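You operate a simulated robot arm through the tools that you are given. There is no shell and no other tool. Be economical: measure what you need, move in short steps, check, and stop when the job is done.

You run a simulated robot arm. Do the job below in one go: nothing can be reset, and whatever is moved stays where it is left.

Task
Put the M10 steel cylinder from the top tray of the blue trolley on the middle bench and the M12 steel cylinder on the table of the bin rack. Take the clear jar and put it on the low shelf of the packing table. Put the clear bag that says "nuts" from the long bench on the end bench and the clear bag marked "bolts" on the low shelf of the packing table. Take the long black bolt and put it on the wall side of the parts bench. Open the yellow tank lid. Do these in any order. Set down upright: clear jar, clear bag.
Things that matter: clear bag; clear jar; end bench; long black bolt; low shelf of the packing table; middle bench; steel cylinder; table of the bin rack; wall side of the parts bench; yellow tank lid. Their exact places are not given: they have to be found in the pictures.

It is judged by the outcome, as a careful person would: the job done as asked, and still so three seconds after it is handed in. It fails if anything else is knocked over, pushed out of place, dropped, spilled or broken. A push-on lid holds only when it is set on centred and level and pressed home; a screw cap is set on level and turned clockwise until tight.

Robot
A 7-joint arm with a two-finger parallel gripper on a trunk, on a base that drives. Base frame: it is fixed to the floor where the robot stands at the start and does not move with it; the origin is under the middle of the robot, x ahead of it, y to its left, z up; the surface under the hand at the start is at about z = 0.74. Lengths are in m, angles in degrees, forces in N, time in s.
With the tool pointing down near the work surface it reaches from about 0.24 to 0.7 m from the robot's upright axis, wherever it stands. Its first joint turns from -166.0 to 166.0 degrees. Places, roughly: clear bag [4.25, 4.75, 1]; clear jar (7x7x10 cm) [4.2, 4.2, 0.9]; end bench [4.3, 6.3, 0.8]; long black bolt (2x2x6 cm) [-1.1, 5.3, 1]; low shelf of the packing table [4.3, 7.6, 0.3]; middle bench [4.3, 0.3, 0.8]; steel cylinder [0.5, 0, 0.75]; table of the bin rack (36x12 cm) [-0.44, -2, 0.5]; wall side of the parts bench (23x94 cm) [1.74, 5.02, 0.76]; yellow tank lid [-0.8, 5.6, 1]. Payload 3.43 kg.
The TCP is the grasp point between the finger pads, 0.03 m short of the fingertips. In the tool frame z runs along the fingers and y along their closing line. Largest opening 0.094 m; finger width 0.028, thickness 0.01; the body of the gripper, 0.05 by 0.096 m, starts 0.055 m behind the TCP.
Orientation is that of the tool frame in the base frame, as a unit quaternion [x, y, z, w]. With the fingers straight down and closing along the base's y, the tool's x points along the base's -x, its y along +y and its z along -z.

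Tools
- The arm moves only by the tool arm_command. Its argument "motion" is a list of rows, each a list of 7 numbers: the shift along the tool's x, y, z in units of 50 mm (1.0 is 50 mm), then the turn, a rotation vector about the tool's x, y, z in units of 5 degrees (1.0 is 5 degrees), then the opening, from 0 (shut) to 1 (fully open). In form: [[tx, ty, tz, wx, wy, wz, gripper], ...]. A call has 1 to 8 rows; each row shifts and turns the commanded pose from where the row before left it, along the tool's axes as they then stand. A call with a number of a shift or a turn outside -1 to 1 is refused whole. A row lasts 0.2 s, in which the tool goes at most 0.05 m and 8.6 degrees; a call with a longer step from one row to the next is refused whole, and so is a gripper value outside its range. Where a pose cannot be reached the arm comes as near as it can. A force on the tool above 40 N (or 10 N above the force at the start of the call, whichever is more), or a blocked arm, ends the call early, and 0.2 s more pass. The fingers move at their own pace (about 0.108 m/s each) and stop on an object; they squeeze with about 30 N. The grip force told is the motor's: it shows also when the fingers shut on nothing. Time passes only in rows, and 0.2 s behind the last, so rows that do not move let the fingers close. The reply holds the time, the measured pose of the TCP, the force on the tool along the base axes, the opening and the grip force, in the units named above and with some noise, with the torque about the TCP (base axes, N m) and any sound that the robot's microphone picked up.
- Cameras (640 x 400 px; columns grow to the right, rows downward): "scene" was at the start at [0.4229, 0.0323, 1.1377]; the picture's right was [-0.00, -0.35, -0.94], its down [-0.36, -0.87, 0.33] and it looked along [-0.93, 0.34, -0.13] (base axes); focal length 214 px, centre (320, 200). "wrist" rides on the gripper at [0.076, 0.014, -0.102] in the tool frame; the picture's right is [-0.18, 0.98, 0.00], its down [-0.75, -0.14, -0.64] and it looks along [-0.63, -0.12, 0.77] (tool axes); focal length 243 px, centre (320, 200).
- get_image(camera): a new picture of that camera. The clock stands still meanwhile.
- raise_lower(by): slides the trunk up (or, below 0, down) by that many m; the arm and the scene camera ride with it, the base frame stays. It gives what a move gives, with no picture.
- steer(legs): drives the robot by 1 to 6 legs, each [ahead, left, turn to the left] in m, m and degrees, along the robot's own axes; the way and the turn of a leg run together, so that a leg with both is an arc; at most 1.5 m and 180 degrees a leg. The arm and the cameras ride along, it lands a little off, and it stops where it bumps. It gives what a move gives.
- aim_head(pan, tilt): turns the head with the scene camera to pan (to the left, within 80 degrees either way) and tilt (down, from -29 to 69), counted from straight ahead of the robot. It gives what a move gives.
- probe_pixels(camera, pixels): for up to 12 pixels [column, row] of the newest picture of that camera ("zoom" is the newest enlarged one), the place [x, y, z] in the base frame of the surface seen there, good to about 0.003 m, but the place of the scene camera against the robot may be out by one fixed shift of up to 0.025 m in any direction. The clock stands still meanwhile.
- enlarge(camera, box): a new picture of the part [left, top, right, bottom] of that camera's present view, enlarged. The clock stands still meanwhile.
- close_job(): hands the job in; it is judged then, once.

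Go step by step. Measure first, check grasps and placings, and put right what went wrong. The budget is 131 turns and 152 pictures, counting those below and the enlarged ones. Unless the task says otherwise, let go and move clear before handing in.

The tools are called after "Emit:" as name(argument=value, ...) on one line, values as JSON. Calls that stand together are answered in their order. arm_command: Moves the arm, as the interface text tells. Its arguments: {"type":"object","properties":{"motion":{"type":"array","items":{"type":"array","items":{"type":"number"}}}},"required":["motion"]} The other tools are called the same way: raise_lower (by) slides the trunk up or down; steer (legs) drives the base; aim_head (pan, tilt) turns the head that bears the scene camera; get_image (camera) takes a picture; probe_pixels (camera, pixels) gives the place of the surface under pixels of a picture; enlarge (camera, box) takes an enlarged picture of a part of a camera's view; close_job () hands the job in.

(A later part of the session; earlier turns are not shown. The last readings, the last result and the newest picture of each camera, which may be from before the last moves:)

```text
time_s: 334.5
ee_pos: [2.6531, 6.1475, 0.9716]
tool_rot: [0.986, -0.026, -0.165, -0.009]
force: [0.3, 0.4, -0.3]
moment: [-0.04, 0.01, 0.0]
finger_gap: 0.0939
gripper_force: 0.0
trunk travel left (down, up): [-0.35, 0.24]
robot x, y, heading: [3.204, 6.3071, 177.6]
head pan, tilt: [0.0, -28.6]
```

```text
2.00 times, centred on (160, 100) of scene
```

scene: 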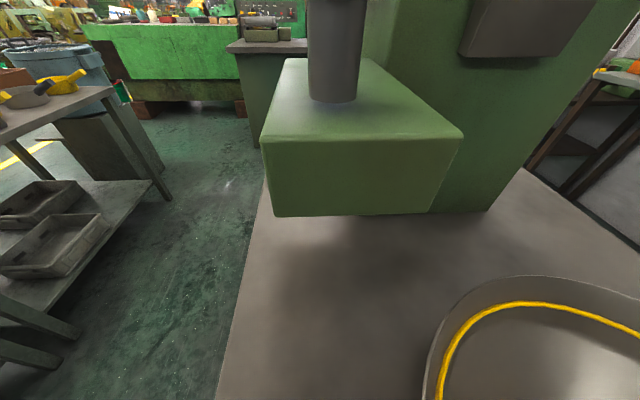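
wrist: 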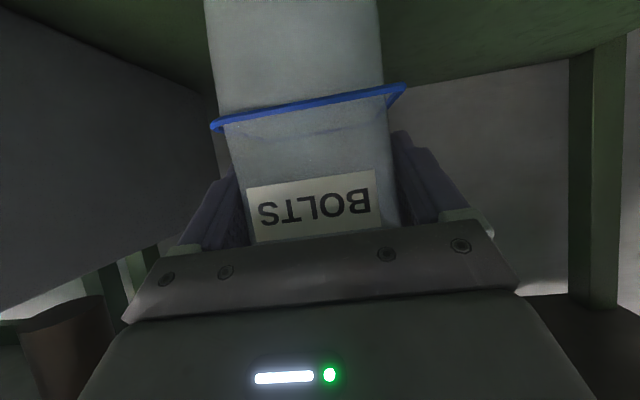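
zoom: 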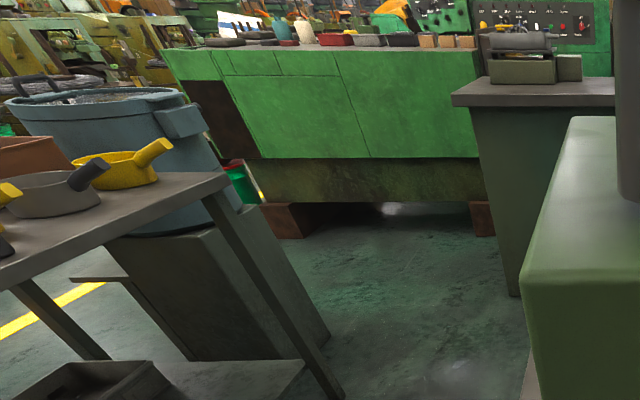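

Parts bench edge is y≈5.15 (x 1.3–2.4) and the aisle centre is y≈5.6. I'll drive into the aisle to see the console beyond.

Emit:
steer(legs=[[0, 0.71, 2.4], [1.0, 0, 0], [0.9, 0, 0]])

Emit:
raise_lower(by=0.2)

Emit:
arm_command(motion=[[0, 0, -0.8, 0, -1, 0, 1], [0, 0, -0.8, 0, -1, 0, 1], [0, 0, -0.8, 0, -1, 0, 1], [0, 0, 0, 0, -1, 0, 1]])

Emit:
get_image(camera="scene")

```text
time_s: 347.5
ee_pos: [0.7518, 5.4091, 0.9723]
tool_rot: [0.986, -0.001, -0.166, -0.004]
force: [0.0, -1.0, 0.9]
moment: [0.02, 0.04, 0.0]
finger_gap: 0.0938
gripper_force: 0.0
trunk travel left (down, up): [-0.35, 0.24]
robot x, y, heading: [1.2901, 5.5959, -179.3]
head pan, tilt: [0.0, -28.6]
```

```text
time_s: 349.6
ee_pos: [0.7517, 5.4075, 1.1707]
tool_rot: [0.986, 0.0, -0.165, -0.005]
force: [0.2, -0.3, -0.8]
moment: [-0.03, -0.02, 0.0]
finger_gap: 0.0939
gripper_force: 0.0
trunk travel left (down, up): [-0.55, 0.04]
robot x, y, heading: [1.293, 5.5959, -179.6]
head pan, tilt: [0.0, -28.6]
```

```text
time_s: 350.6
ee_pos: [0.7994, 5.4071, 1.2806]
tool_rot: [0.942, 0.0, -0.334, -0.005]
force: [-1.3, -0.2, -0.9]
moment: [0.02, -0.03, -0.02]
finger_gap: 0.0942
gripper_force: 0.0
trunk travel left (down, up): [-0.55, 0.04]
robot x, y, heading: [1.2927, 5.594, -179.6]
head pan, tilt: [0.0, -28.6]
```

```text
59 pictures are left
```

scene: 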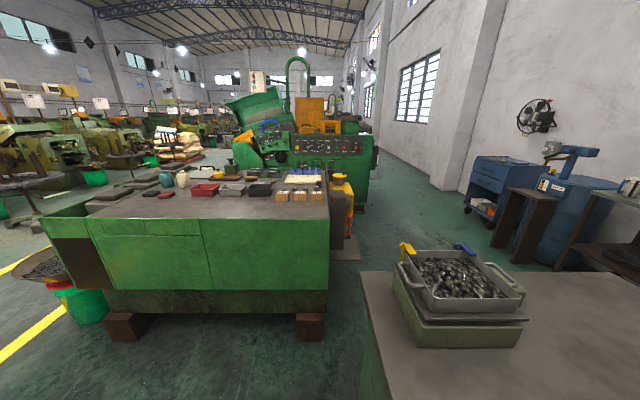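

The yellow tank is at (342,200) beyond the console. I'll zoom there.

Emit:
enlarge(camera="scene", box=[240, 150, 400, 250])

Emit:
probe_pixels(camera="scene", pixels=[[342, 178], [342, 200], [320, 215], [328, 300], [290, 197], [310, 178], [290, 178], [356, 210], [370, 300], [250, 205], [345, 240], [362, 275]])

```text
4.00 times, centred on (320, 200) of scene
```

zoom: 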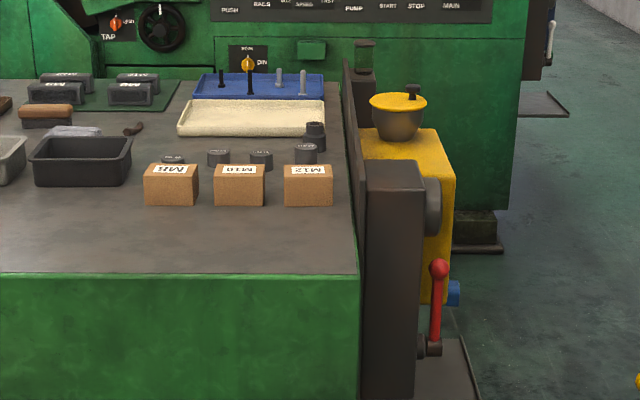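

```text
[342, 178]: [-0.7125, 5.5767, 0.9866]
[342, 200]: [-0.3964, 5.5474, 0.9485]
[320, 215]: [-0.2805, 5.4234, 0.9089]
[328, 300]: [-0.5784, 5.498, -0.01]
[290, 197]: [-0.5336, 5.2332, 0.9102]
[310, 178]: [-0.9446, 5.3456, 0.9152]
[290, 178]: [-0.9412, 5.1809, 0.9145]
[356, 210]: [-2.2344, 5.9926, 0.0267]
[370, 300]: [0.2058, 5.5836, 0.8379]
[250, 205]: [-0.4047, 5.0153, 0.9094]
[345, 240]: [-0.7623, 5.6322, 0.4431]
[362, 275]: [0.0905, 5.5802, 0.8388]
```

I need a route to the right-hand side of the console. I'll look right and probe the desk and floor extents.

Emit:
probe_pixels(camera="scene", pixels=[[380, 275], [560, 275], [620, 275], [500, 262], [450, 230], [400, 200], [480, 200], [500, 240], [560, 262], [370, 160], [440, 185], [470, 200]])

Emit:
aim_head(pan=-40, tilt=-20)

Emit:
get_image(camera="scene")

Emit:
probe_pixels(camera="scene", pixels=[[200, 150], [250, 150], [300, 150], [350, 150], [250, 200], [300, 250], [400, 200], [450, 150], [200, 250], [300, 100]])

```text
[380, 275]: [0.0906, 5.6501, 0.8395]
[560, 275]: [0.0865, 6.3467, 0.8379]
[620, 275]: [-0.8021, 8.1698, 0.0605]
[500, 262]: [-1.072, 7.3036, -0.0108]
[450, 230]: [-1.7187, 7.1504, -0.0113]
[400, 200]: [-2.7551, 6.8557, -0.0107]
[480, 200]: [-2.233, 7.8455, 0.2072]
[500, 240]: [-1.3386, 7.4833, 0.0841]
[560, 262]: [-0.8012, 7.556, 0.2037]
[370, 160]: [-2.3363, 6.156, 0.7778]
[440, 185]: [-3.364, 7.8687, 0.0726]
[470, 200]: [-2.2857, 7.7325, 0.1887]
```

```text
time_s: 351.7
ee_pos: [0.8011, 5.4076, 1.282]
tool_rot: [0.942, 0.0, -0.335, -0.004]
force: [-0.1, -0.7, -0.1]
moment: [0.03, -0.01, 0.02]
finger_gap: 0.0939
gripper_force: 0.2
trunk travel left (down, up): [-0.55, 0.04]
robot x, y, heading: [1.2922, 5.5983, -179.8]
head pan, tilt: [-40.0, -20.0]
```

```text
57 pictures are left
```

scene: 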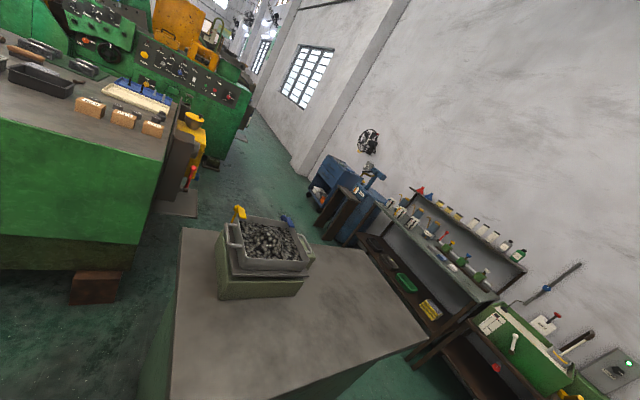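

```text
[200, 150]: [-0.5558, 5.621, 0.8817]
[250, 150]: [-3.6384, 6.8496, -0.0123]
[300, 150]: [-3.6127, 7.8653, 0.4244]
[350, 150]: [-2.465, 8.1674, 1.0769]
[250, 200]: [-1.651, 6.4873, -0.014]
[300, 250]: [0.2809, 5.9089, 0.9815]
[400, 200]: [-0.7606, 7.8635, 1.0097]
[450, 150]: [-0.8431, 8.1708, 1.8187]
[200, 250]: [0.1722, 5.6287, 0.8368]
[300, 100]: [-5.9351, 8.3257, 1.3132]
```

The far side seems reachable by passing right of the desk (between it and the wall shelf). I'll look further right.

Emit:
probe_pixels(camera="scene", pixels=[[180, 230], [172, 395], [430, 340], [340, 250], [385, 385], [400, 380], [410, 290], [440, 320], [330, 250], [500, 390]])

Emit:
aim_head(pan=-75, tilt=10)

Emit:
get_image(camera="scene")

Emit:
probe_pixels(camera="scene", pixels=[[100, 100], [100, 200], [100, 300], [200, 100], [200, 200], [200, 300], [300, 100], [300, 200], [300, 300], [150, 350]])

```text
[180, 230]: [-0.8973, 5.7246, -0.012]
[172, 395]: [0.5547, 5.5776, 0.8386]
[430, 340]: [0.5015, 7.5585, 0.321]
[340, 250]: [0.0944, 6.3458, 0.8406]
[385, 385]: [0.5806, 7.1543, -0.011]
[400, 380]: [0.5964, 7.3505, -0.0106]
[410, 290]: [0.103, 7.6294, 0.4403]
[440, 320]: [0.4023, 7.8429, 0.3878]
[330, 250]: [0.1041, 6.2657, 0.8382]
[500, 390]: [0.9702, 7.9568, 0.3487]
```

```text
time_s: 352.7
ee_pos: [0.8011, 5.4071, 1.2808]
tool_rot: [0.942, -0.001, -0.334, -0.005]
force: [0.2, -0.3, -0.4]
moment: [-0.01, -0.01, -0.01]
finger_gap: 0.0943
gripper_force: 0.0
trunk travel left (down, up): [-0.55, 0.04]
robot x, y, heading: [1.2943, 5.5986, -179.5]
head pan, tilt: [-75.0, 10.0]
```

```text
56 pictures are left
```

scene: 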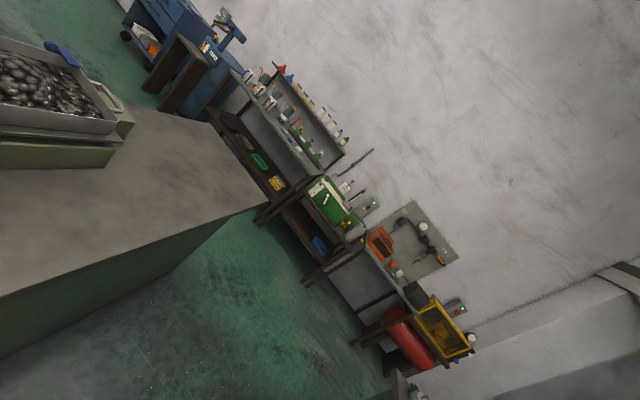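

```text
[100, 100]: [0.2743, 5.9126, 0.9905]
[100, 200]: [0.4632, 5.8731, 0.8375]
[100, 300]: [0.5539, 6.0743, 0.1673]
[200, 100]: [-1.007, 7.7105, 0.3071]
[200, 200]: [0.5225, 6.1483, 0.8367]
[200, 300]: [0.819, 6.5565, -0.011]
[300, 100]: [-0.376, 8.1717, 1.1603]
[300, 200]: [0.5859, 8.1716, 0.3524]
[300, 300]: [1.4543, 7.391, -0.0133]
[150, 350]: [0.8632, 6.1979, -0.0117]
```

Clear passage around the desk via y≈6.9. I'll drive around it and face the tank (toward -y).

Emit:
steer(legs=[[0.22, 0, 0], [0, -1.3, 0], [1.3, 0, 0], [0.55, 0, 0], [0, 0, 90]])

Emit:
aim_head(pan=0, tilt=-29)

Emit:
get_image(camera="scene")

```text
time_s: 373.3
ee_pos: [-0.6125, 6.3813, 1.2816]
tool_rot: [0.667, 0.666, -0.24, 0.233]
force: [0.0, 0.9, -0.2]
moment: [0.03, -0.03, -0.01]
finger_gap: 0.0941
gripper_force: 0.0
trunk travel left (down, up): [-0.55, 0.04]
robot x, y, heading: [-0.7975, 6.8719, -89.2]
head pan, tilt: [-75.0, 10.0]
```

```text
time_s: 374.8
ee_pos: [-0.6126, 6.3808, 1.2813]
tool_rot: [0.666, 0.666, -0.24, 0.233]
force: [0.7, 0.5, -0.4]
moment: [-0.01, 0.03, 0.0]
finger_gap: 0.0938
gripper_force: 0.1
trunk travel left (down, up): [-0.55, 0.04]
robot x, y, heading: [-0.8011, 6.8717, -89.4]
head pan, tilt: [0.0, -28.6]
```

```text
55 pictures are left
```

scene: 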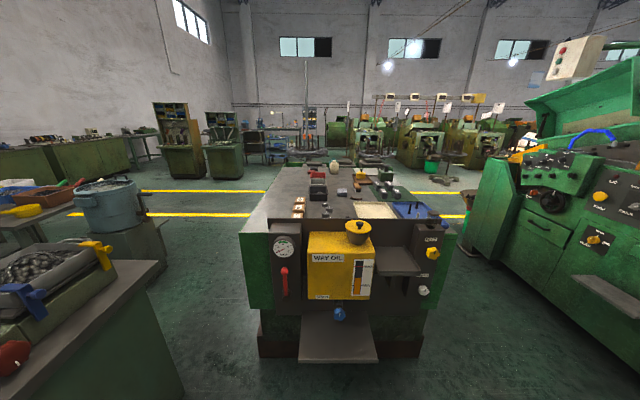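

I'm facing the way-oil tank with its small filler lid at (358,228), and the blue tray with bolts at (412,210). I'll zoom and probe.

Emit:
enlarge(camera="scene", box=[270, 170, 470, 295])

Emit:
probe_pixels(camera="scene", pixels=[[357, 225], [357, 240], [340, 248], [310, 265], [340, 275], [400, 262], [375, 360], [340, 325], [418, 210], [405, 210], [240, 235], [445, 240]])

```text
3.20 times, centred on (370, 232) of scene
```

zoom: 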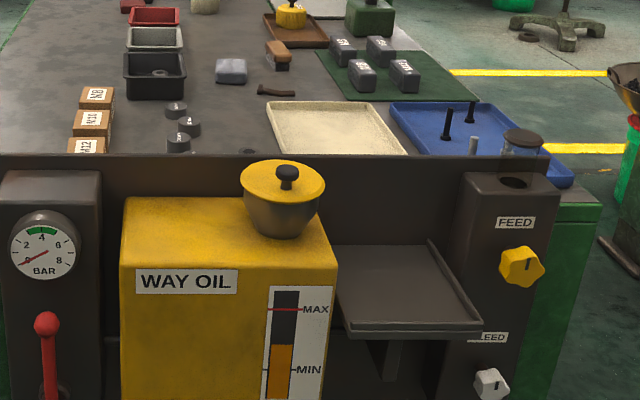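

```text
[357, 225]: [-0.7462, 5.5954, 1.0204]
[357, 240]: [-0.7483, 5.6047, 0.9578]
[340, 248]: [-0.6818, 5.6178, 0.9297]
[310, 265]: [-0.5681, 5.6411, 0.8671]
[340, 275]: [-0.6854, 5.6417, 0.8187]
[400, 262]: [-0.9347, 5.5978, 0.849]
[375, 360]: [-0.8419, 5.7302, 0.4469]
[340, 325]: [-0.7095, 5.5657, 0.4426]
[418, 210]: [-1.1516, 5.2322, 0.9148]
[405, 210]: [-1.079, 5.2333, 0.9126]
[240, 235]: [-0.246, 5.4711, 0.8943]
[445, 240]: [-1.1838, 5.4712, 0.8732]
```

The longer black bolt is the nearer dark pin at about (410,208). I'll move closer to inspect both bolt and lid.

Emit:
steer(legs=[[0.45, -0.3, -0.7]])

Emit:
aim_head(pan=0, tilt=-10)

Emit:
get_image(camera="scene")

Emit:
enlarge(camera="scene", box=[200, 150, 440, 300])

```text
time_s: 377.9
ee_pos: [-0.9196, 5.9294, 1.2816]
tool_rot: [0.67, 0.662, -0.241, 0.232]
force: [-0.3, -0.6, -0.3]
moment: [0.02, 0.01, -0.03]
finger_gap: 0.0942
gripper_force: 0.1
trunk travel left (down, up): [-0.55, 0.04]
robot x, y, heading: [-1.1025, 6.4231, -90.3]
head pan, tilt: [0.0, -28.6]
```

```text
time_s: 378.7
ee_pos: [-0.9179, 5.9288, 1.2809]
tool_rot: [0.67, 0.662, -0.242, 0.231]
force: [0.7, 1.1, 0.0]
moment: [0.01, -0.01, 0.01]
finger_gap: 0.0943
gripper_force: 0.2
trunk travel left (down, up): [-0.55, 0.04]
robot x, y, heading: [-1.1062, 6.4225, -90.2]
head pan, tilt: [0.0, -10.0]
```

```text
53 pictures are left
```

scene: 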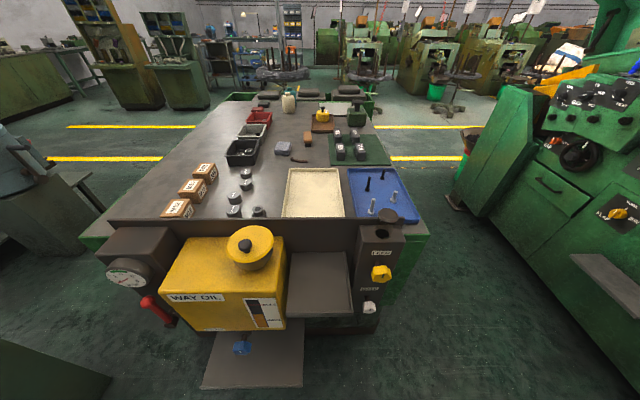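

```text
2.67 times, centred on (320, 225) of scene
```

zoom: 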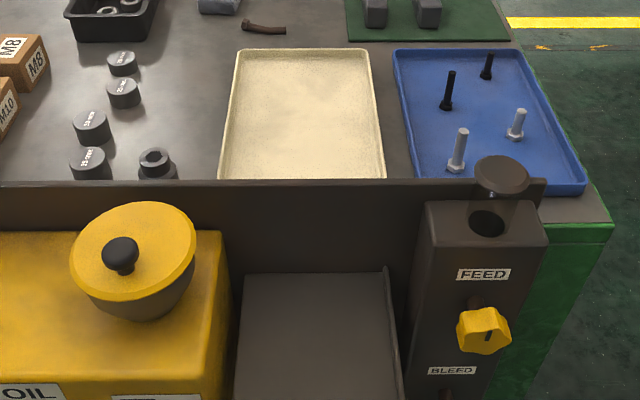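

Emit:
probe_pixels(camera="zoom", pixels=[[451, 75], [448, 90], [445, 104], [430, 110], [490, 60], [457, 145], [400, 130], [590, 190], [380, 185], [520, 182], [500, 165], [540, 235]])

Emit:
get_image(camera="wrist")

```text
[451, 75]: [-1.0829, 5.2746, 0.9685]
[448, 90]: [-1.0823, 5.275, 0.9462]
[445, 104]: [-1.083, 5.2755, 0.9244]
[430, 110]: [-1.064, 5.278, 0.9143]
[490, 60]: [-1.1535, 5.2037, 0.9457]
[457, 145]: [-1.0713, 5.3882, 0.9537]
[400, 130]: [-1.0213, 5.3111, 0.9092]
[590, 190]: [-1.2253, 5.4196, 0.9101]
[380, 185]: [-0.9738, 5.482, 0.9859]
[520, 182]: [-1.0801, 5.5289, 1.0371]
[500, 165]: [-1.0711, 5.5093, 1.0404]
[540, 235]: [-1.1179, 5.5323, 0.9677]
```

```text
51 pictures are left
```

wrist: 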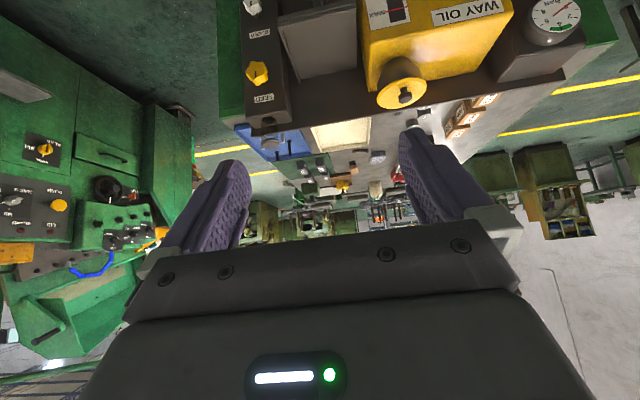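

The long black bolt is at ≈(-1.085,5.289), shank top ≈0.985. I'll reduce pitch to about 20° and position above it, clear of the end panel.

Emit:
arm_command(motion=[[0, 0, 0, 0, 1, 0, 1], [0, 0, 0, 0, 1, 0, 1], [0, 0, 0, 0, 1, 0, 1], [0, 0, 0, 0, 1, 0, 1]])

Emit:
steer(legs=[[0.38, -0.165, 0]])

Emit:
arm_command(motion=[[-0.9, 0, 0.33, 0, 0, 0, 1], [-0.9, 0, 0.33, 0, 0, 0, 1], [-0.9, 0, 0.33, 0, 0, 0, 1], [0, 0, 0, 0, 0, 0, 1]])

Emit:
get_image(camera="wrist")

```text
time_s: 379.7
ee_pos: [-0.9191, 5.9294, 1.2815]
tool_rot: [0.702, 0.692, -0.121, 0.114]
force: [0.8, -0.8, -0.7]
moment: [0.01, 0.02, 0.04]
finger_gap: 0.0939
gripper_force: 0.1
trunk travel left (down, up): [-0.55, 0.04]
robot x, y, heading: [-1.101, 6.4216, -90.2]
head pan, tilt: [0.0, -10.0]
```

```text
time_s: 382.3
ee_pos: [-1.0872, 5.5535, 1.2815]
tool_rot: [0.703, 0.692, -0.121, 0.113]
force: [0.7, 0.1, -0.6]
moment: [0.01, -0.01, 0.03]
finger_gap: 0.0942
gripper_force: 0.1
trunk travel left (down, up): [-0.55, 0.04]
robot x, y, heading: [-1.2723, 6.0483, -90.6]
head pan, tilt: [0.0, -10.0]
```

```text
time_s: 383.3
ee_pos: [-1.0893, 5.4116, 1.279]
tool_rot: [0.702, 0.693, -0.121, 0.114]
force: [0.0, 0.2, 0.4]
moment: [-0.02, -0.01, -0.02]
finger_gap: 0.0941
gripper_force: 0.0
trunk travel left (down, up): [-0.55, 0.04]
robot x, y, heading: [-1.2705, 6.0529, -90.5]
head pan, tilt: [0.0, -10.0]
```

```text
50 pictures are left
```

wrist: 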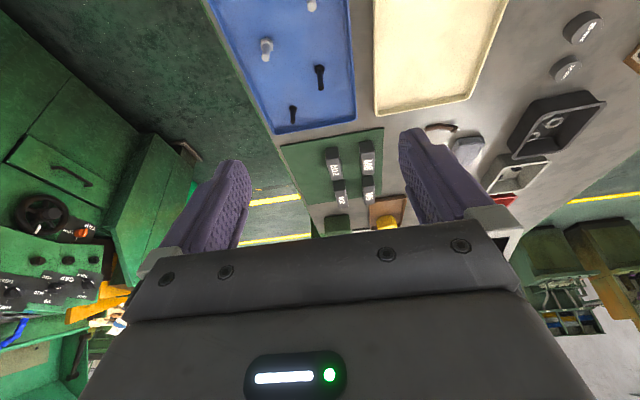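

Emit:
probe_pixels(camera="wrist", pixels=[[319, 69], [320, 77], [321, 86], [293, 108], [293, 120], [266, 47], [330, 100], [270, 128]])

Emit:
enlarge(camera="wrist", box=[240, 20, 380, 140])

```text
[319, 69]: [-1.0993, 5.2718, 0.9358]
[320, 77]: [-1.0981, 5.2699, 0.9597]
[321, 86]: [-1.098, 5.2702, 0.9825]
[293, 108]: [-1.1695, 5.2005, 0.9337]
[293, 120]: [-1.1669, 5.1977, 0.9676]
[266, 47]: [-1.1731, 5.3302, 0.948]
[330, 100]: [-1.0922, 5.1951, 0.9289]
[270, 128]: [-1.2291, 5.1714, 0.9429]
```

```text
3.33 times, centred on (310, 80) of wrist
```

zoom: 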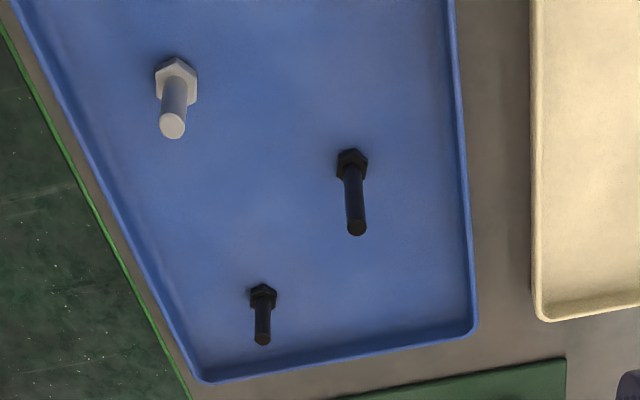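

Wrist probes give the bolt at (-1.0985,5.266), shank top 0.985. I'll drive 0.1 m closer, then move over it.

Emit:
steer(legs=[[0.1, 0, 0.5]])

Emit:
arm_command(motion=[[-0.45, -0.1, 0.16, 0, 0, 0, 0.6], [-0.43, -0.09, 0.16, 0, 0, 0, 0.5], [0.33, 0, 0.9, 0, 0, 0, 0.5], [0.33, 0, 0.9, 0, 0, 0, 0.5], [0.33, 0, 0.9, 0, 0, 0, 0.5], [0.33, 0, 0.9, 0, 0, 0, 0.5]])

Emit:
get_image(camera="wrist")

```text
time_s: 384.4
ee_pos: [-1.0843, 5.3098, 1.2777]
tool_rot: [0.7, 0.695, -0.12, 0.114]
force: [0.1, -1.1, -0.1]
moment: [0.02, 0.01, 0.02]
finger_gap: 0.0941
gripper_force: 0.1
trunk travel left (down, up): [-0.55, 0.04]
robot x, y, heading: [-1.2705, 5.9467, -90.0]
head pan, tilt: [0.0, -10.0]
```

```text
time_s: 385.8
ee_pos: [-1.0947, 5.2681, 1.0877]
tool_rot: [0.701, 0.694, -0.122, 0.115]
force: [0.0, -1.3, 0.0]
moment: [0.03, -0.01, -0.02]
finger_gap: 0.0471
gripper_force: 0.1
trunk travel left (down, up): [-0.55, 0.04]
robot x, y, heading: [-1.2688, 5.9457, -90.1]
head pan, tilt: [0.0, -10.0]
```

```text
48 pictures are left
```

wrist: 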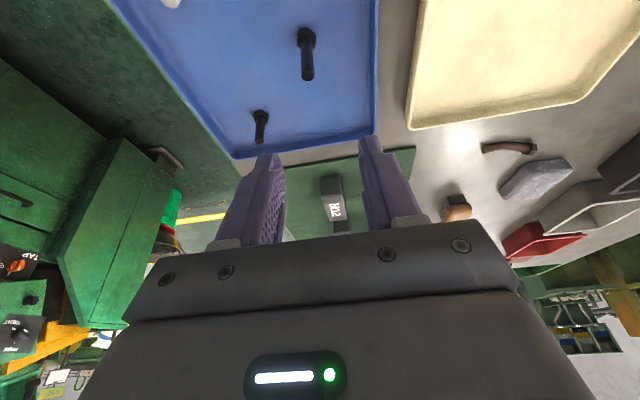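

Emit:
probe_pixels(camera="wrist", pixels=[[306, 40], [307, 60], [308, 75], [300, 60], [315, 60]])

```text
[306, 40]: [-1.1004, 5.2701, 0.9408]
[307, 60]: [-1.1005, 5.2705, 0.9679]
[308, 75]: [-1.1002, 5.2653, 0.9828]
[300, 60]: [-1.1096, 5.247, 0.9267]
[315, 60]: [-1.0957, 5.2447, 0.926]
```

Emit:
arm_command(motion=[[0.2, -0.12, 0.6, 0, 0, 0, 0.5], [0.25, 0, 0.7, 0, 0, 0, 0.5], [0.17, 0, 0.5, 0, 0, 0, 0.5], [0.15, 0, 0.45, 0, 0, 0, 0.5], [0, 0, 0, 0, 0, 0, 0.5]])

Emit:
get_image(camera="wrist")

```text
time_s: 387.0
ee_pos: [-1.1023, 5.28, 0.9712]
tool_rot: [0.7, 0.695, -0.12, 0.114]
force: [-0.1, -0.3, 0.1]
moment: [-0.02, 0.01, -0.02]
finger_gap: 0.0473
gripper_force: 0.1
out of reach, approached as far as the arm can: row 4
trunk travel left (down, up): [-0.55, 0.04]
robot x, y, heading: [-1.2694, 5.9457, -90.0]
head pan, tilt: [0.0, -10.0]
```

```text
47 pictures are left
```

wrist: 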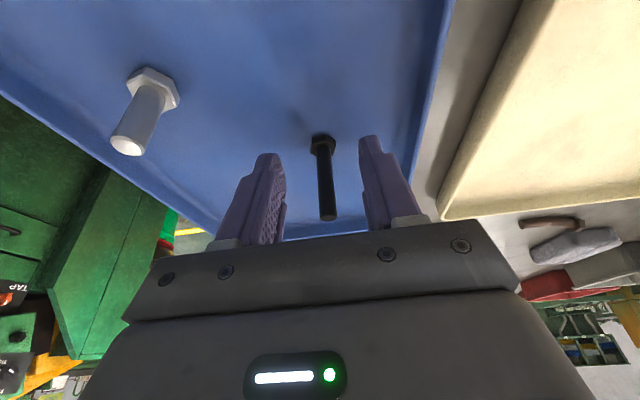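

The reach stopped 1.5 cm short, so I'll nudge the base ahead and recheck.

Emit:
steer(legs=[[0.015, 0, 0]])

Emit:
get_image(camera="wrist")

```text
time_s: 387.8
ee_pos: [-1.1013, 5.264, 0.9704]
tool_rot: [0.701, 0.694, -0.121, 0.113]
force: [0.5, 0.1, 0.2]
moment: [0.0, 0.02, -0.01]
finger_gap: 0.0469
gripper_force: 0.0
trunk travel left (down, up): [-0.55, 0.04]
robot x, y, heading: [-1.2674, 5.9355, -89.9]
head pan, tilt: [0.0, -10.0]
```

```text
46 pictures are left
```

wrist: 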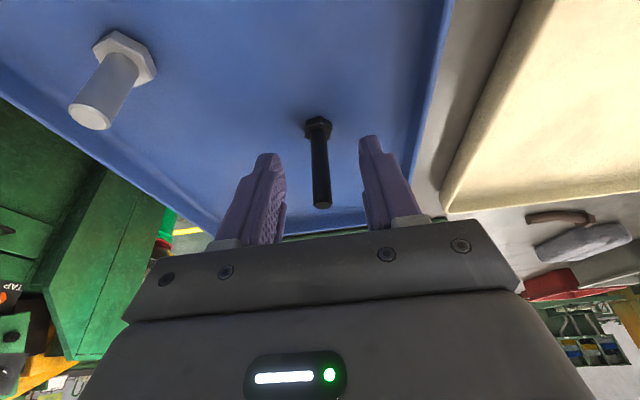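

Aligned. I'll close, then lift slowly with the trunk (0.04) and arm.

Emit:
arm_command(motion=[[0, 0, 0, 0, 0, 0, 0.3], [0, 0, 0, 0, 0, 0, 0], [0, 0, 0, 0, 0, 0, 0], [0, 0, 0, 0, 0, 0, 0]])

Emit:
raise_lower(by=0.03)

Emit:
get_image(camera="wrist")

```text
time_s: 388.8
ee_pos: [-1.101, 5.2646, 0.9712]
tool_rot: [0.7, 0.694, -0.122, 0.115]
force: [0.2, -0.1, 3.9]
moment: [0.0, -0.04, -0.01]
finger_gap: 0.0085
gripper_force: 30.2
trunk travel left (down, up): [-0.55, 0.04]
robot x, y, heading: [-1.2686, 5.9335, -89.5]
head pan, tilt: [0.0, -10.0]
```

```text
time_s: 389.5
ee_pos: [-1.1003, 5.264, 1.0011]
tool_rot: [0.7, 0.694, -0.121, 0.113]
force: [-0.1, 0.9, 0.0]
moment: [0.0, 0.01, -0.03]
finger_gap: 0.0086
gripper_force: 29.8
trunk travel left (down, up): [-0.58, 0.01]
robot x, y, heading: [-1.2701, 5.9364, -90.1]
head pan, tilt: [0.0, -10.0]
```

```text
45 pictures are left
```

wrist: 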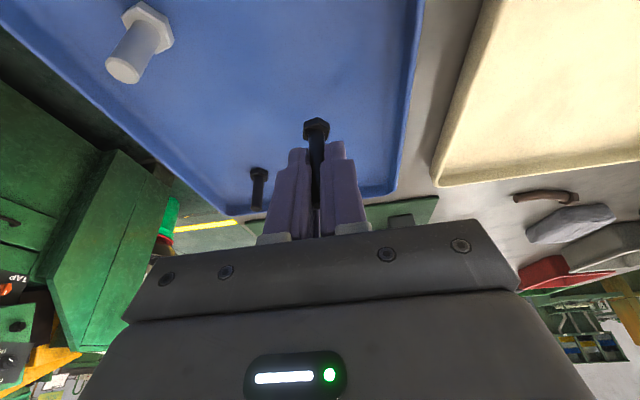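

The bolt is gripped (8.5 mm). I'll lift it clear of the panel, back off and head to the parts bench.

Emit:
arm_command(motion=[[-0.12, 0, -0.35, 0, 0, 0, 0], [-0.2, 0, -0.55, 0, 0, 0, 0], [-0.24, 0, -0.68, 0, 0, 0, 0], [-0.24, 0, -0.68, 0, 0, 0, 0], [-0.24, 0, -0.68, 0, 0, 0, 0], [-0.2, 0, -0.55, 0, 0, 0, 0]])

Emit:
steer(legs=[[-0.92, 0, 0], [0, 1.2, 0], [0, 1.12, 0], [1.2, 0, 0]])

Emit:
aim_head(pan=30, tilt=-10)

Emit:
get_image(camera="scene")

```text
time_s: 390.9
ee_pos: [-1.0994, 5.2654, 1.1885]
tool_rot: [0.7, 0.695, -0.121, 0.114]
force: [-1.0, 0.2, -0.6]
moment: [-0.04, -0.02, 0.01]
finger_gap: 0.0088
gripper_force: 30.2
trunk travel left (down, up): [-0.58, 0.01]
robot x, y, heading: [-1.2731, 5.9322, -90.1]
head pan, tilt: [0.0, -10.0]
```

```text
time_s: 412.4
ee_pos: [1.2338, 4.9871, 1.1883]
tool_rot: [0.696, 0.698, -0.12, 0.115]
force: [0.0, 0.4, -0.4]
moment: [0.03, -0.02, -0.01]
finger_gap: 0.0087
gripper_force: 30.3
trunk travel left (down, up): [-0.58, 0.01]
robot x, y, heading: [1.0599, 5.6535, -89.3]
head pan, tilt: [0.0, -10.0]
```

```text
time_s: 413.4
ee_pos: [1.2344, 4.9884, 1.1871]
tool_rot: [0.696, 0.698, -0.12, 0.115]
force: [-0.6, 0.4, -0.9]
moment: [0.0, -0.01, -0.01]
finger_gap: 0.0087
gripper_force: 30.0
trunk travel left (down, up): [-0.58, 0.01]
robot x, y, heading: [1.0571, 5.6559, -89.3]
head pan, tilt: [30.0, -10.0]
```

```text
44 pictures are left
```

scene: 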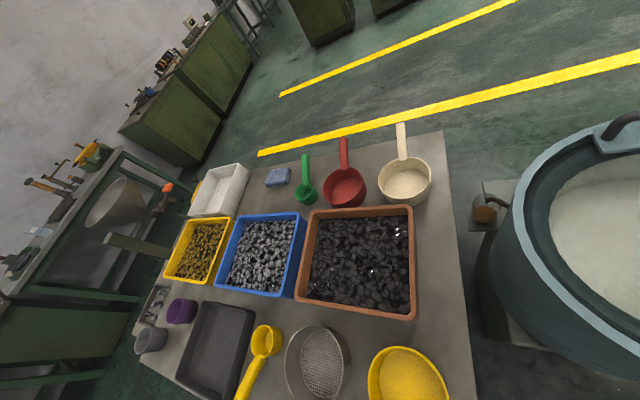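

The parts bench's near (wall-side) strip holds several items. I'll move over it for a straight-down look.

Emit:
steer(legs=[[-0.15, 0.5, -0.7]])

Emit:
aim_head(pan=0, tilt=15)

Emit:
get_image(camera="scene")

```text
time_s: 416.4
ee_pos: [1.7206, 5.1377, 1.1869]
tool_rot: [0.701, 0.693, -0.122, 0.113]
force: [0.8, -0.4, -0.2]
moment: [-0.02, 0.02, -0.04]
finger_gap: 0.0088
gripper_force: 30.3
trunk travel left (down, up): [-0.58, 0.01]
robot x, y, heading: [1.5535, 5.8099, -90.1]
head pan, tilt: [30.0, -10.0]
```

```text
time_s: 417.4
ee_pos: [1.7201, 5.137, 1.1884]
tool_rot: [0.701, 0.693, -0.122, 0.113]
force: [0.5, -0.3, -0.8]
moment: [0.0, 0.0, 0.01]
finger_gap: 0.0089
gripper_force: 29.7
trunk travel left (down, up): [-0.58, 0.01]
robot x, y, heading: [1.5535, 5.8092, -90.1]
head pan, tilt: [0.0, 15.0]
```

```text
43 pictures are left
```

scene: 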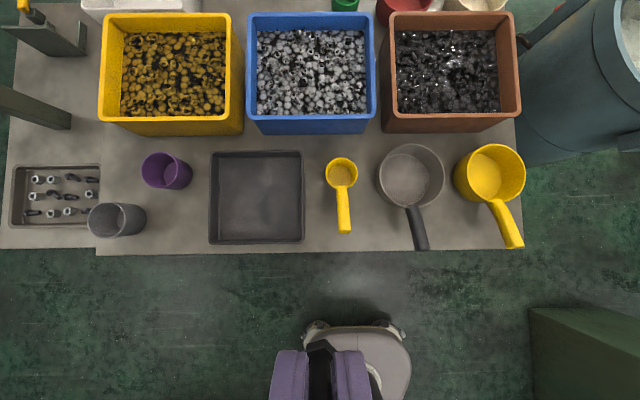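

Free spot at (178,222) between the grey cup and black tray. I'll measure.

Emit:
probe_pixels(camera="scene", pixels=[[178, 222], [209, 222], [147, 222], [178, 253], [192, 185], [178, 205], [318, 220], [118, 215]])

```text
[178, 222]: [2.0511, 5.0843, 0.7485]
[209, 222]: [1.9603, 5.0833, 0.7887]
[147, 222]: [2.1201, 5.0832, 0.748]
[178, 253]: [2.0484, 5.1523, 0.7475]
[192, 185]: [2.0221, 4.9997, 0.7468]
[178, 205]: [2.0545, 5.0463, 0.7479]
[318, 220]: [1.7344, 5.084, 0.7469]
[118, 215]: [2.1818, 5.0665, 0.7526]
```

Emit:
steer(legs=[[0.085, 0.317, 0]])

Emit:
raise_lower(by=-0.3)

Emit:
get_image(camera="wrist")

Emit:
get_image(camera="scene")

```text
time_s: 419.5
ee_pos: [2.0392, 5.051, 1.1873]
tool_rot: [0.701, 0.693, -0.121, 0.113]
force: [-0.2, 0.0, -0.1]
moment: [-0.01, 0.05, 0.02]
finger_gap: 0.0089
gripper_force: 30.0
trunk travel left (down, up): [-0.58, 0.01]
robot x, y, heading: [1.8708, 5.7227, -90.3]
head pan, tilt: [0.0, 15.0]
```

```text
time_s: 422.5
ee_pos: [2.0382, 5.0515, 0.8877]
tool_rot: [0.701, 0.693, -0.122, 0.114]
force: [0.9, -0.6, 0.4]
moment: [0.0, 0.01, -0.03]
finger_gap: 0.0087
gripper_force: 30.1
trunk travel left (down, up): [-0.28, 0.31]
robot x, y, heading: [1.8678, 5.7229, -89.9]
head pan, tilt: [0.0, 15.0]
```

```text
42 pictures are left
```

wrist: 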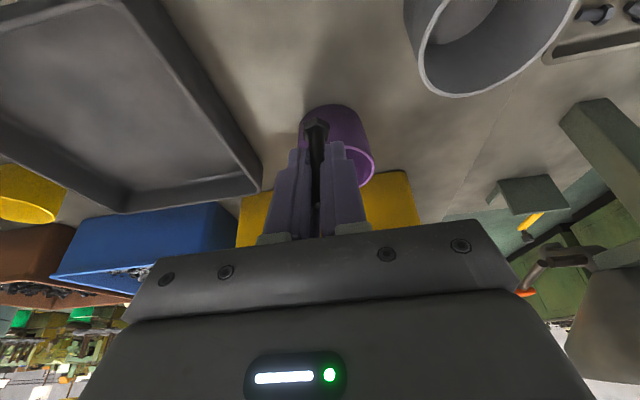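

```text
41 pictures are left
```

scene: 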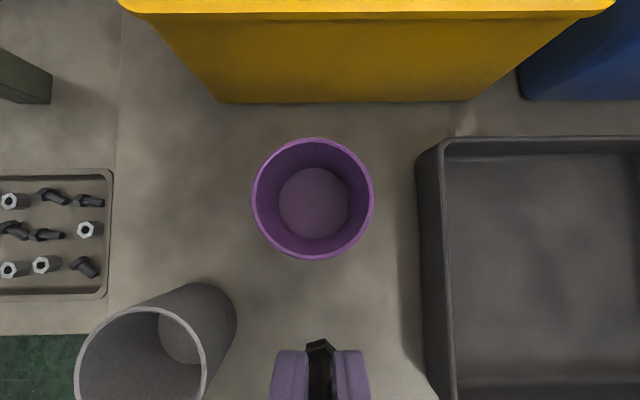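

Emit:
probe_pixels(camera="scene", pixels=[[312, 256], [312, 142], [255, 200], [371, 195], [236, 310], [440, 300], [312, 300]])

Emit:
probe_pixels(camera="wrist", pixels=[[316, 127], [320, 60], [430, 60], [230, 120], [363, 180], [335, 108]])

```text
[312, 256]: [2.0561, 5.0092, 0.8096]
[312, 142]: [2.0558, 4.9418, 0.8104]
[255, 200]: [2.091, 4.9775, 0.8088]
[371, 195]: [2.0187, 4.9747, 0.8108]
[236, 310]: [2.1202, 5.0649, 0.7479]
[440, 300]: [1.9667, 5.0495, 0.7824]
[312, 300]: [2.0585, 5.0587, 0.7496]
```

```text
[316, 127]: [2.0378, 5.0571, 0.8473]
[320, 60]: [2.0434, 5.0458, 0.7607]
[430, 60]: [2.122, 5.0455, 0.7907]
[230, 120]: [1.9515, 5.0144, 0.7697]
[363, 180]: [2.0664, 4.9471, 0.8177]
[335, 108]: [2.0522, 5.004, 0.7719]
```

Cup edge is at y≈5.005. I'll shift back 2 cm and lower the bolt to the bench (z≈0.760).

Emit:
arm_command(motion=[[0.2, 0, -0.07, 0, 0, 0, 0], [0.18, 0, -0.065, 0, 0, 0, 0], [0, 0, 0, 0, 0, 0, 0]])

Emit:
raise_lower(by=-0.08)

Emit:
arm_command(motion=[[0.015, 0, 0.04, 0, 0, 0, 0], [0, 0, 0, 0, 0, 0, 0]])

```text
time_s: 423.3
ee_pos: [2.0392, 5.0726, 0.8887]
tool_rot: [0.702, 0.693, -0.12, 0.114]
force: [0.4, 0.8, -1.0]
moment: [0.03, -0.01, 0.02]
finger_gap: 0.0089
gripper_force: 30.3
trunk travel left (down, up): [-0.28, 0.31]
robot x, y, heading: [1.87, 5.7254, -90.2]
head pan, tilt: [0.0, 15.0]
```

```text
time_s: 424.5
ee_pos: [2.0378, 5.0719, 0.8078]
tool_rot: [0.702, 0.693, -0.121, 0.113]
force: [1.1, -1.1, -0.6]
moment: [0.03, 0.02, -0.02]
finger_gap: 0.0089
gripper_force: 29.7
trunk travel left (down, up): [-0.2, 0.39]
robot x, y, heading: [1.8704, 5.7219, -90.2]
head pan, tilt: [0.0, 15.0]
```

```text
time_s: 425.1
ee_pos: [2.0384, 5.0724, 0.8061]
tool_rot: [0.701, 0.693, -0.122, 0.114]
force: [0.2, -0.9, 3.7]
moment: [0.01, -0.07, -0.01]
finger_gap: 0.0087
gripper_force: 30.0
trunk travel left (down, up): [-0.2, 0.39]
robot x, y, heading: [1.869, 5.721, -90.2]
head pan, tilt: [0.0, 15.0]
```

Contact. I'll open a little and rise straight up.

Emit:
arm_command(motion=[[0, 0, 0, 0, 0, 0, 0.2], [0, 0, 0, 0, 0, 0, 0.4], [0, 0, 0, 0, 0, 0, 0.45]])

Emit:
raise_lower(by=0.15)

Emit:
get_image(camera="wrist")

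```text
time_s: 425.9
ee_pos: [2.0373, 5.072, 0.8061]
tool_rot: [0.701, 0.693, -0.121, 0.114]
force: [0.3, -0.7, 0.2]
moment: [-0.02, 0.0, 0.02]
finger_gap: 0.0422
gripper_force: 0.0
trunk travel left (down, up): [-0.2, 0.39]
robot x, y, heading: [1.8712, 5.7227, -90.2]
head pan, tilt: [0.0, 15.0]
```

```text
time_s: 427.6
ee_pos: [2.0377, 5.0715, 0.9554]
tool_rot: [0.701, 0.693, -0.121, 0.114]
force: [0.9, 0.1, 0.7]
moment: [0.02, 0.0, 0.01]
finger_gap: 0.0422
gripper_force: 0.0
trunk travel left (down, up): [-0.35, 0.24]
robot x, y, heading: [1.8686, 5.7226, -90.2]
head pan, tilt: [0.0, 15.0]
```

```text
40 pictures are left
```

wrist: 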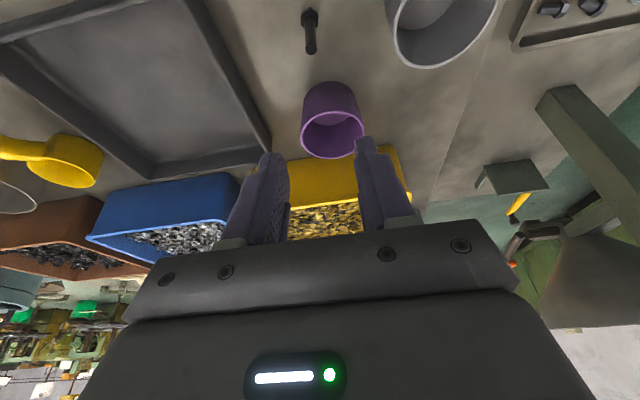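

The bolt stands at (309,30). Now I'll go back around the desk to the tank lid.

Emit:
raise_lower(by=0.23)

Emit:
steer(legs=[[0, -0.82, 0], [-1.18, 0, 0], [0, -1.0, 0], [0, -0.98, 0], [0.5, 0, 0]])

Emit:
aim_head(pan=0, tilt=0)

Emit:
get_image(camera="scene")

Emit:
enlarge(camera="scene", box=[240, 100, 400, 200])

```text
time_s: 430.1
ee_pos: [2.0377, 5.0716, 1.1855]
tool_rot: [0.701, 0.693, -0.122, 0.114]
force: [0.3, -0.2, 0.6]
moment: [-0.01, -0.01, 0.02]
finger_gap: 0.0424
gripper_force: 0.1
trunk travel left (down, up): [-0.58, 0.01]
robot x, y, heading: [1.872, 5.7245, -90.2]
head pan, tilt: [0.0, 15.0]
```

```text
time_s: 452.1
ee_pos: [-0.7667, 5.7498, 1.1854]
tool_rot: [0.7, 0.695, -0.12, 0.113]
force: [-0.2, -0.7, 0.1]
moment: [0.02, 0.03, 0.04]
finger_gap: 0.0421
gripper_force: 0.1
trunk travel left (down, up): [-0.58, 0.01]
robot x, y, heading: [-0.9349, 6.399, -89.8]
head pan, tilt: [0.0, 15.0]
```

```text
time_s: 452.9
ee_pos: [-0.7673, 5.7497, 1.1866]
tool_rot: [0.7, 0.694, -0.122, 0.114]
force: [0.2, -0.2, 0.1]
moment: [0.03, -0.04, 0.03]
finger_gap: 0.0421
gripper_force: 0.1
trunk travel left (down, up): [-0.58, 0.01]
robot x, y, heading: [-0.9374, 6.3972, -90.1]
head pan, tilt: [0.0, 0.0]
```

```text
39 pictures are left
```

scene: 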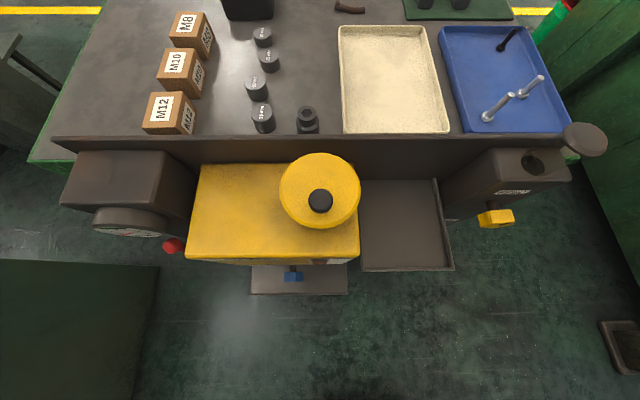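

```text
4.00 times, centred on (320, 150) of scene
```

zoom: 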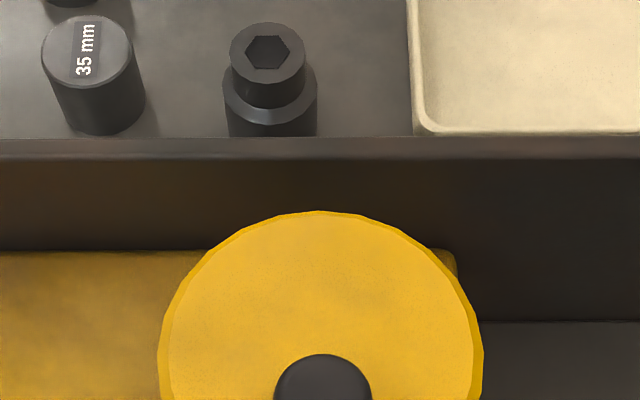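

Emit:
probe_pixels(camera="scene", pixels=[[320, 198], [320, 207], [313, 201], [328, 201], [320, 156], [320, 224], [282, 190], [358, 190], [320, 226], [320, 185]])

Emit:
enlarge(camera="scene", box=[270, 145, 370, 235])

Emit:
get_image(camera="wrist")

```text
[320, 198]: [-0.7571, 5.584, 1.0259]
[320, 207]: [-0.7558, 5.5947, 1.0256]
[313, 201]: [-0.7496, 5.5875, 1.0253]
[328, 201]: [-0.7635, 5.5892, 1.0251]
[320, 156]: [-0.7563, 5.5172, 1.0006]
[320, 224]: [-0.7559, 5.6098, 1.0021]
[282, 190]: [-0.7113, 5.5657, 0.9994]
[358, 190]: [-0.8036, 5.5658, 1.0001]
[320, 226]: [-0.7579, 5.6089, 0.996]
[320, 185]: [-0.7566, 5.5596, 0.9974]
```

```text
4.44 times, centred on (320, 190) of scene
```

zoom: 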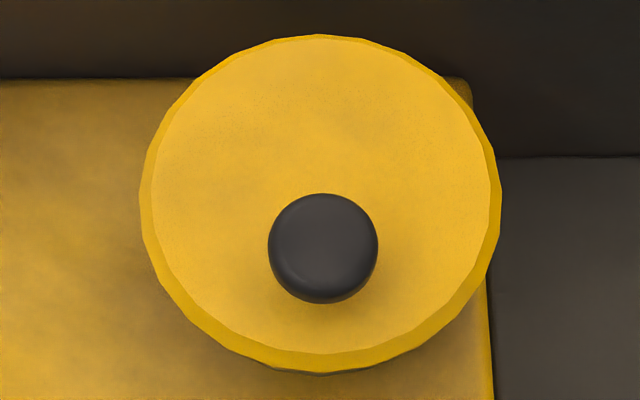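

```text
36 pictures are left
```

wrist: 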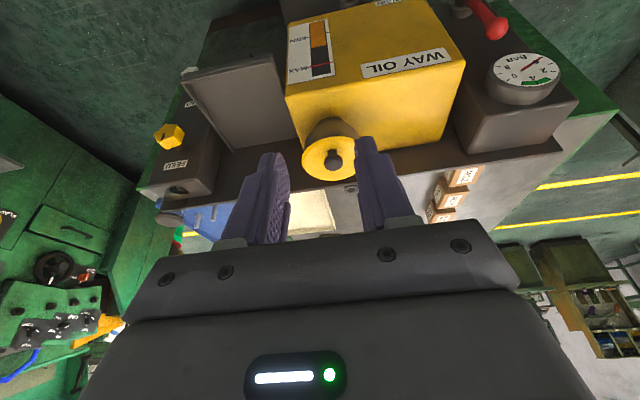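

The knob is offset toward me (knob y≈5.589, disc centre y≈5.564), so the lid hinges at the back edge. I'll verify with wrist probes.

Emit:
probe_pixels(camera="wrist", pixels=[[334, 156], [328, 157], [340, 157], [334, 152], [330, 138], [330, 178], [305, 157], [354, 157], [330, 130]])

Emit:
enlarge(camera="wrist", box=[280, 100, 380, 200])

```text
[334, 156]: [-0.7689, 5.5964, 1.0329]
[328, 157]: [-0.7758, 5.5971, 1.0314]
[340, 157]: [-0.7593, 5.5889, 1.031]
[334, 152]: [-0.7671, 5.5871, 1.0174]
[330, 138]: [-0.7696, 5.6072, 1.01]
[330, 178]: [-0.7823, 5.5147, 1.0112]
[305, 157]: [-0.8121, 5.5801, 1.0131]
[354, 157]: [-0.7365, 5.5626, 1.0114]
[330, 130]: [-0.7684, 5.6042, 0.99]
```

```text
4.00 times, centred on (330, 150) of wrist
```

zoom: 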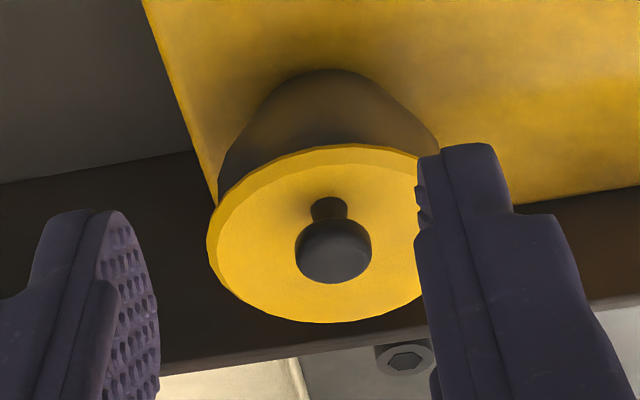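

Knob ball centre is ≈(-0.769,5.588,1.028); hinge near y=5.513, z≈1.01. I'll drive in 0.2 m and bring the fingertips over the knob.

Emit:
steer(legs=[[0.2, 0, 0]])

Emit:
arm_command(motion=[[0.42, -0.02, -0.15, 0, 0, 0, 0.45], [0.42, -0.02, -0.15, 0, 0, 0, 0.45], [0.23, 0, 0.65, 0, 0, 0, 0.45], [0.23, 0, 0.65, 0, 0, 0, 0.45], [0, 0, 0, 0, 0, 0, 0.45]])

Emit:
get_image(camera="wrist")

```text
time_s: 454.5
ee_pos: [-0.7678, 5.5482, 1.185]
tool_rot: [0.701, 0.694, -0.12, 0.114]
force: [0.5, -0.4, 0.0]
moment: [0.03, 0.01, -0.01]
finger_gap: 0.0422
gripper_force: 0.0
trunk travel left (down, up): [-0.58, 0.01]
robot x, y, heading: [-0.9377, 6.2006, -89.9]
head pan, tilt: [0.0, 0.0]
```

```text
time_s: 455.7
ee_pos: [-0.771, 5.594, 1.1176]
tool_rot: [0.701, 0.693, -0.122, 0.114]
force: [0.8, 0.3, 0.6]
moment: [0.04, 0.03, 0.02]
finger_gap: 0.0425
gripper_force: 0.1
trunk travel left (down, up): [-0.58, 0.01]
robot x, y, heading: [-0.9374, 6.1961, -90.0]
head pan, tilt: [0.0, 0.0]
```

```text
34 pictures are left
```

wrist: 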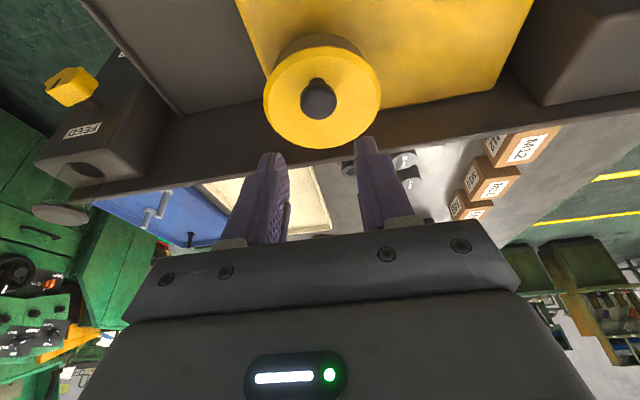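

Emit:
arm_command(motion=[[0.2, 0, 0.55, 0, 0, 0, 0.45], [0.15, 0, 0.45, 0, 0, 0, 0.45], [0.1, 0, 0.3, 0, 0, 0, 0.45], [0, 0, 0, 0, 0, 0, 0.45]])

Emit:
get_image(camera="wrist")

```text
time_s: 456.7
ee_pos: [-0.7713, 5.5933, 1.0481]
tool_rot: [0.702, 0.693, -0.121, 0.113]
force: [-0.2, -0.3, -0.4]
moment: [0.02, 0.01, 0.0]
finger_gap: 0.0423
gripper_force: 0.1
trunk travel left (down, up): [-0.58, 0.01]
robot x, y, heading: [-0.9364, 6.1984, -90.1]
head pan, tilt: [0.0, 0.0]
```

```text
33 pictures are left
```

wrist: 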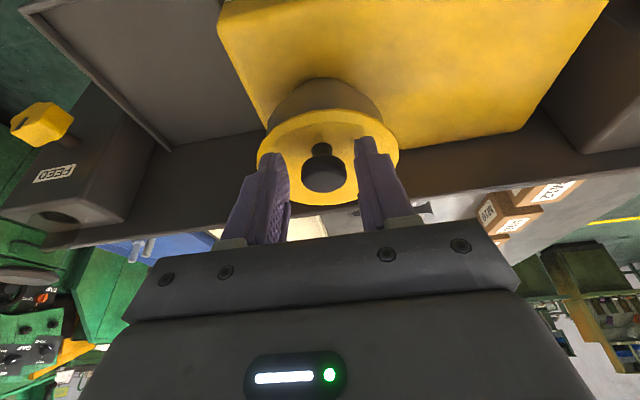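

The knob is between the fingertips. I'll close on it and make a small hinged lift to feel the motion.

Emit:
arm_command(motion=[[0, 0, 0, 0, 0, 0, 0.2], [0, 0, 0, 0, 0, 0, 0], [0, 0, 0, 0, 0, 0, 0], [0, 0, 0, 0, 0, 0, 0]])

Emit:
arm_command(motion=[[-0.11, 0, -0.11, 0, 1, 0, 0], [-0.11, 0, -0.11, 0, 1, 0, 0], [-0.11, 0, -0.11, 0, 1, 0, 0], [0, 0, 0, 0, 0, 0, 0]])

Emit:
get_image(camera="wrist")

```text
time_s: 457.7
ee_pos: [-0.7697, 5.5935, 1.0483]
tool_rot: [0.701, 0.694, -0.121, 0.114]
force: [4.8, -0.1, -0.5]
moment: [0.02, -0.12, 0.05]
finger_gap: 0.0271
gripper_force: 44.4
trunk travel left (down, up): [-0.58, 0.01]
robot x, y, heading: [-0.9355, 6.1975, -89.7]
head pan, tilt: [0.0, 0.0]
```

```text
time_s: 458.7
ee_pos: [-0.7702, 5.5795, 1.0694]
tool_rot: [0.711, 0.703, -0.029, 0.022]
force: [4.9, -11.6, 10.2]
moment: [-1.51, -0.08, 0.03]
finger_gap: 0.0268
gripper_force: 44.9
trunk travel left (down, up): [-0.58, 0.01]
robot x, y, heading: [-0.9308, 6.1972, -90.1]
head pan, tilt: [0.0, 0.0]
```

```text
32 pictures are left
```

wrist: 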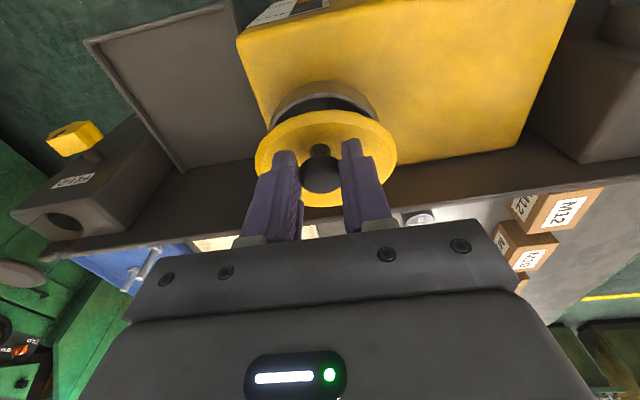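

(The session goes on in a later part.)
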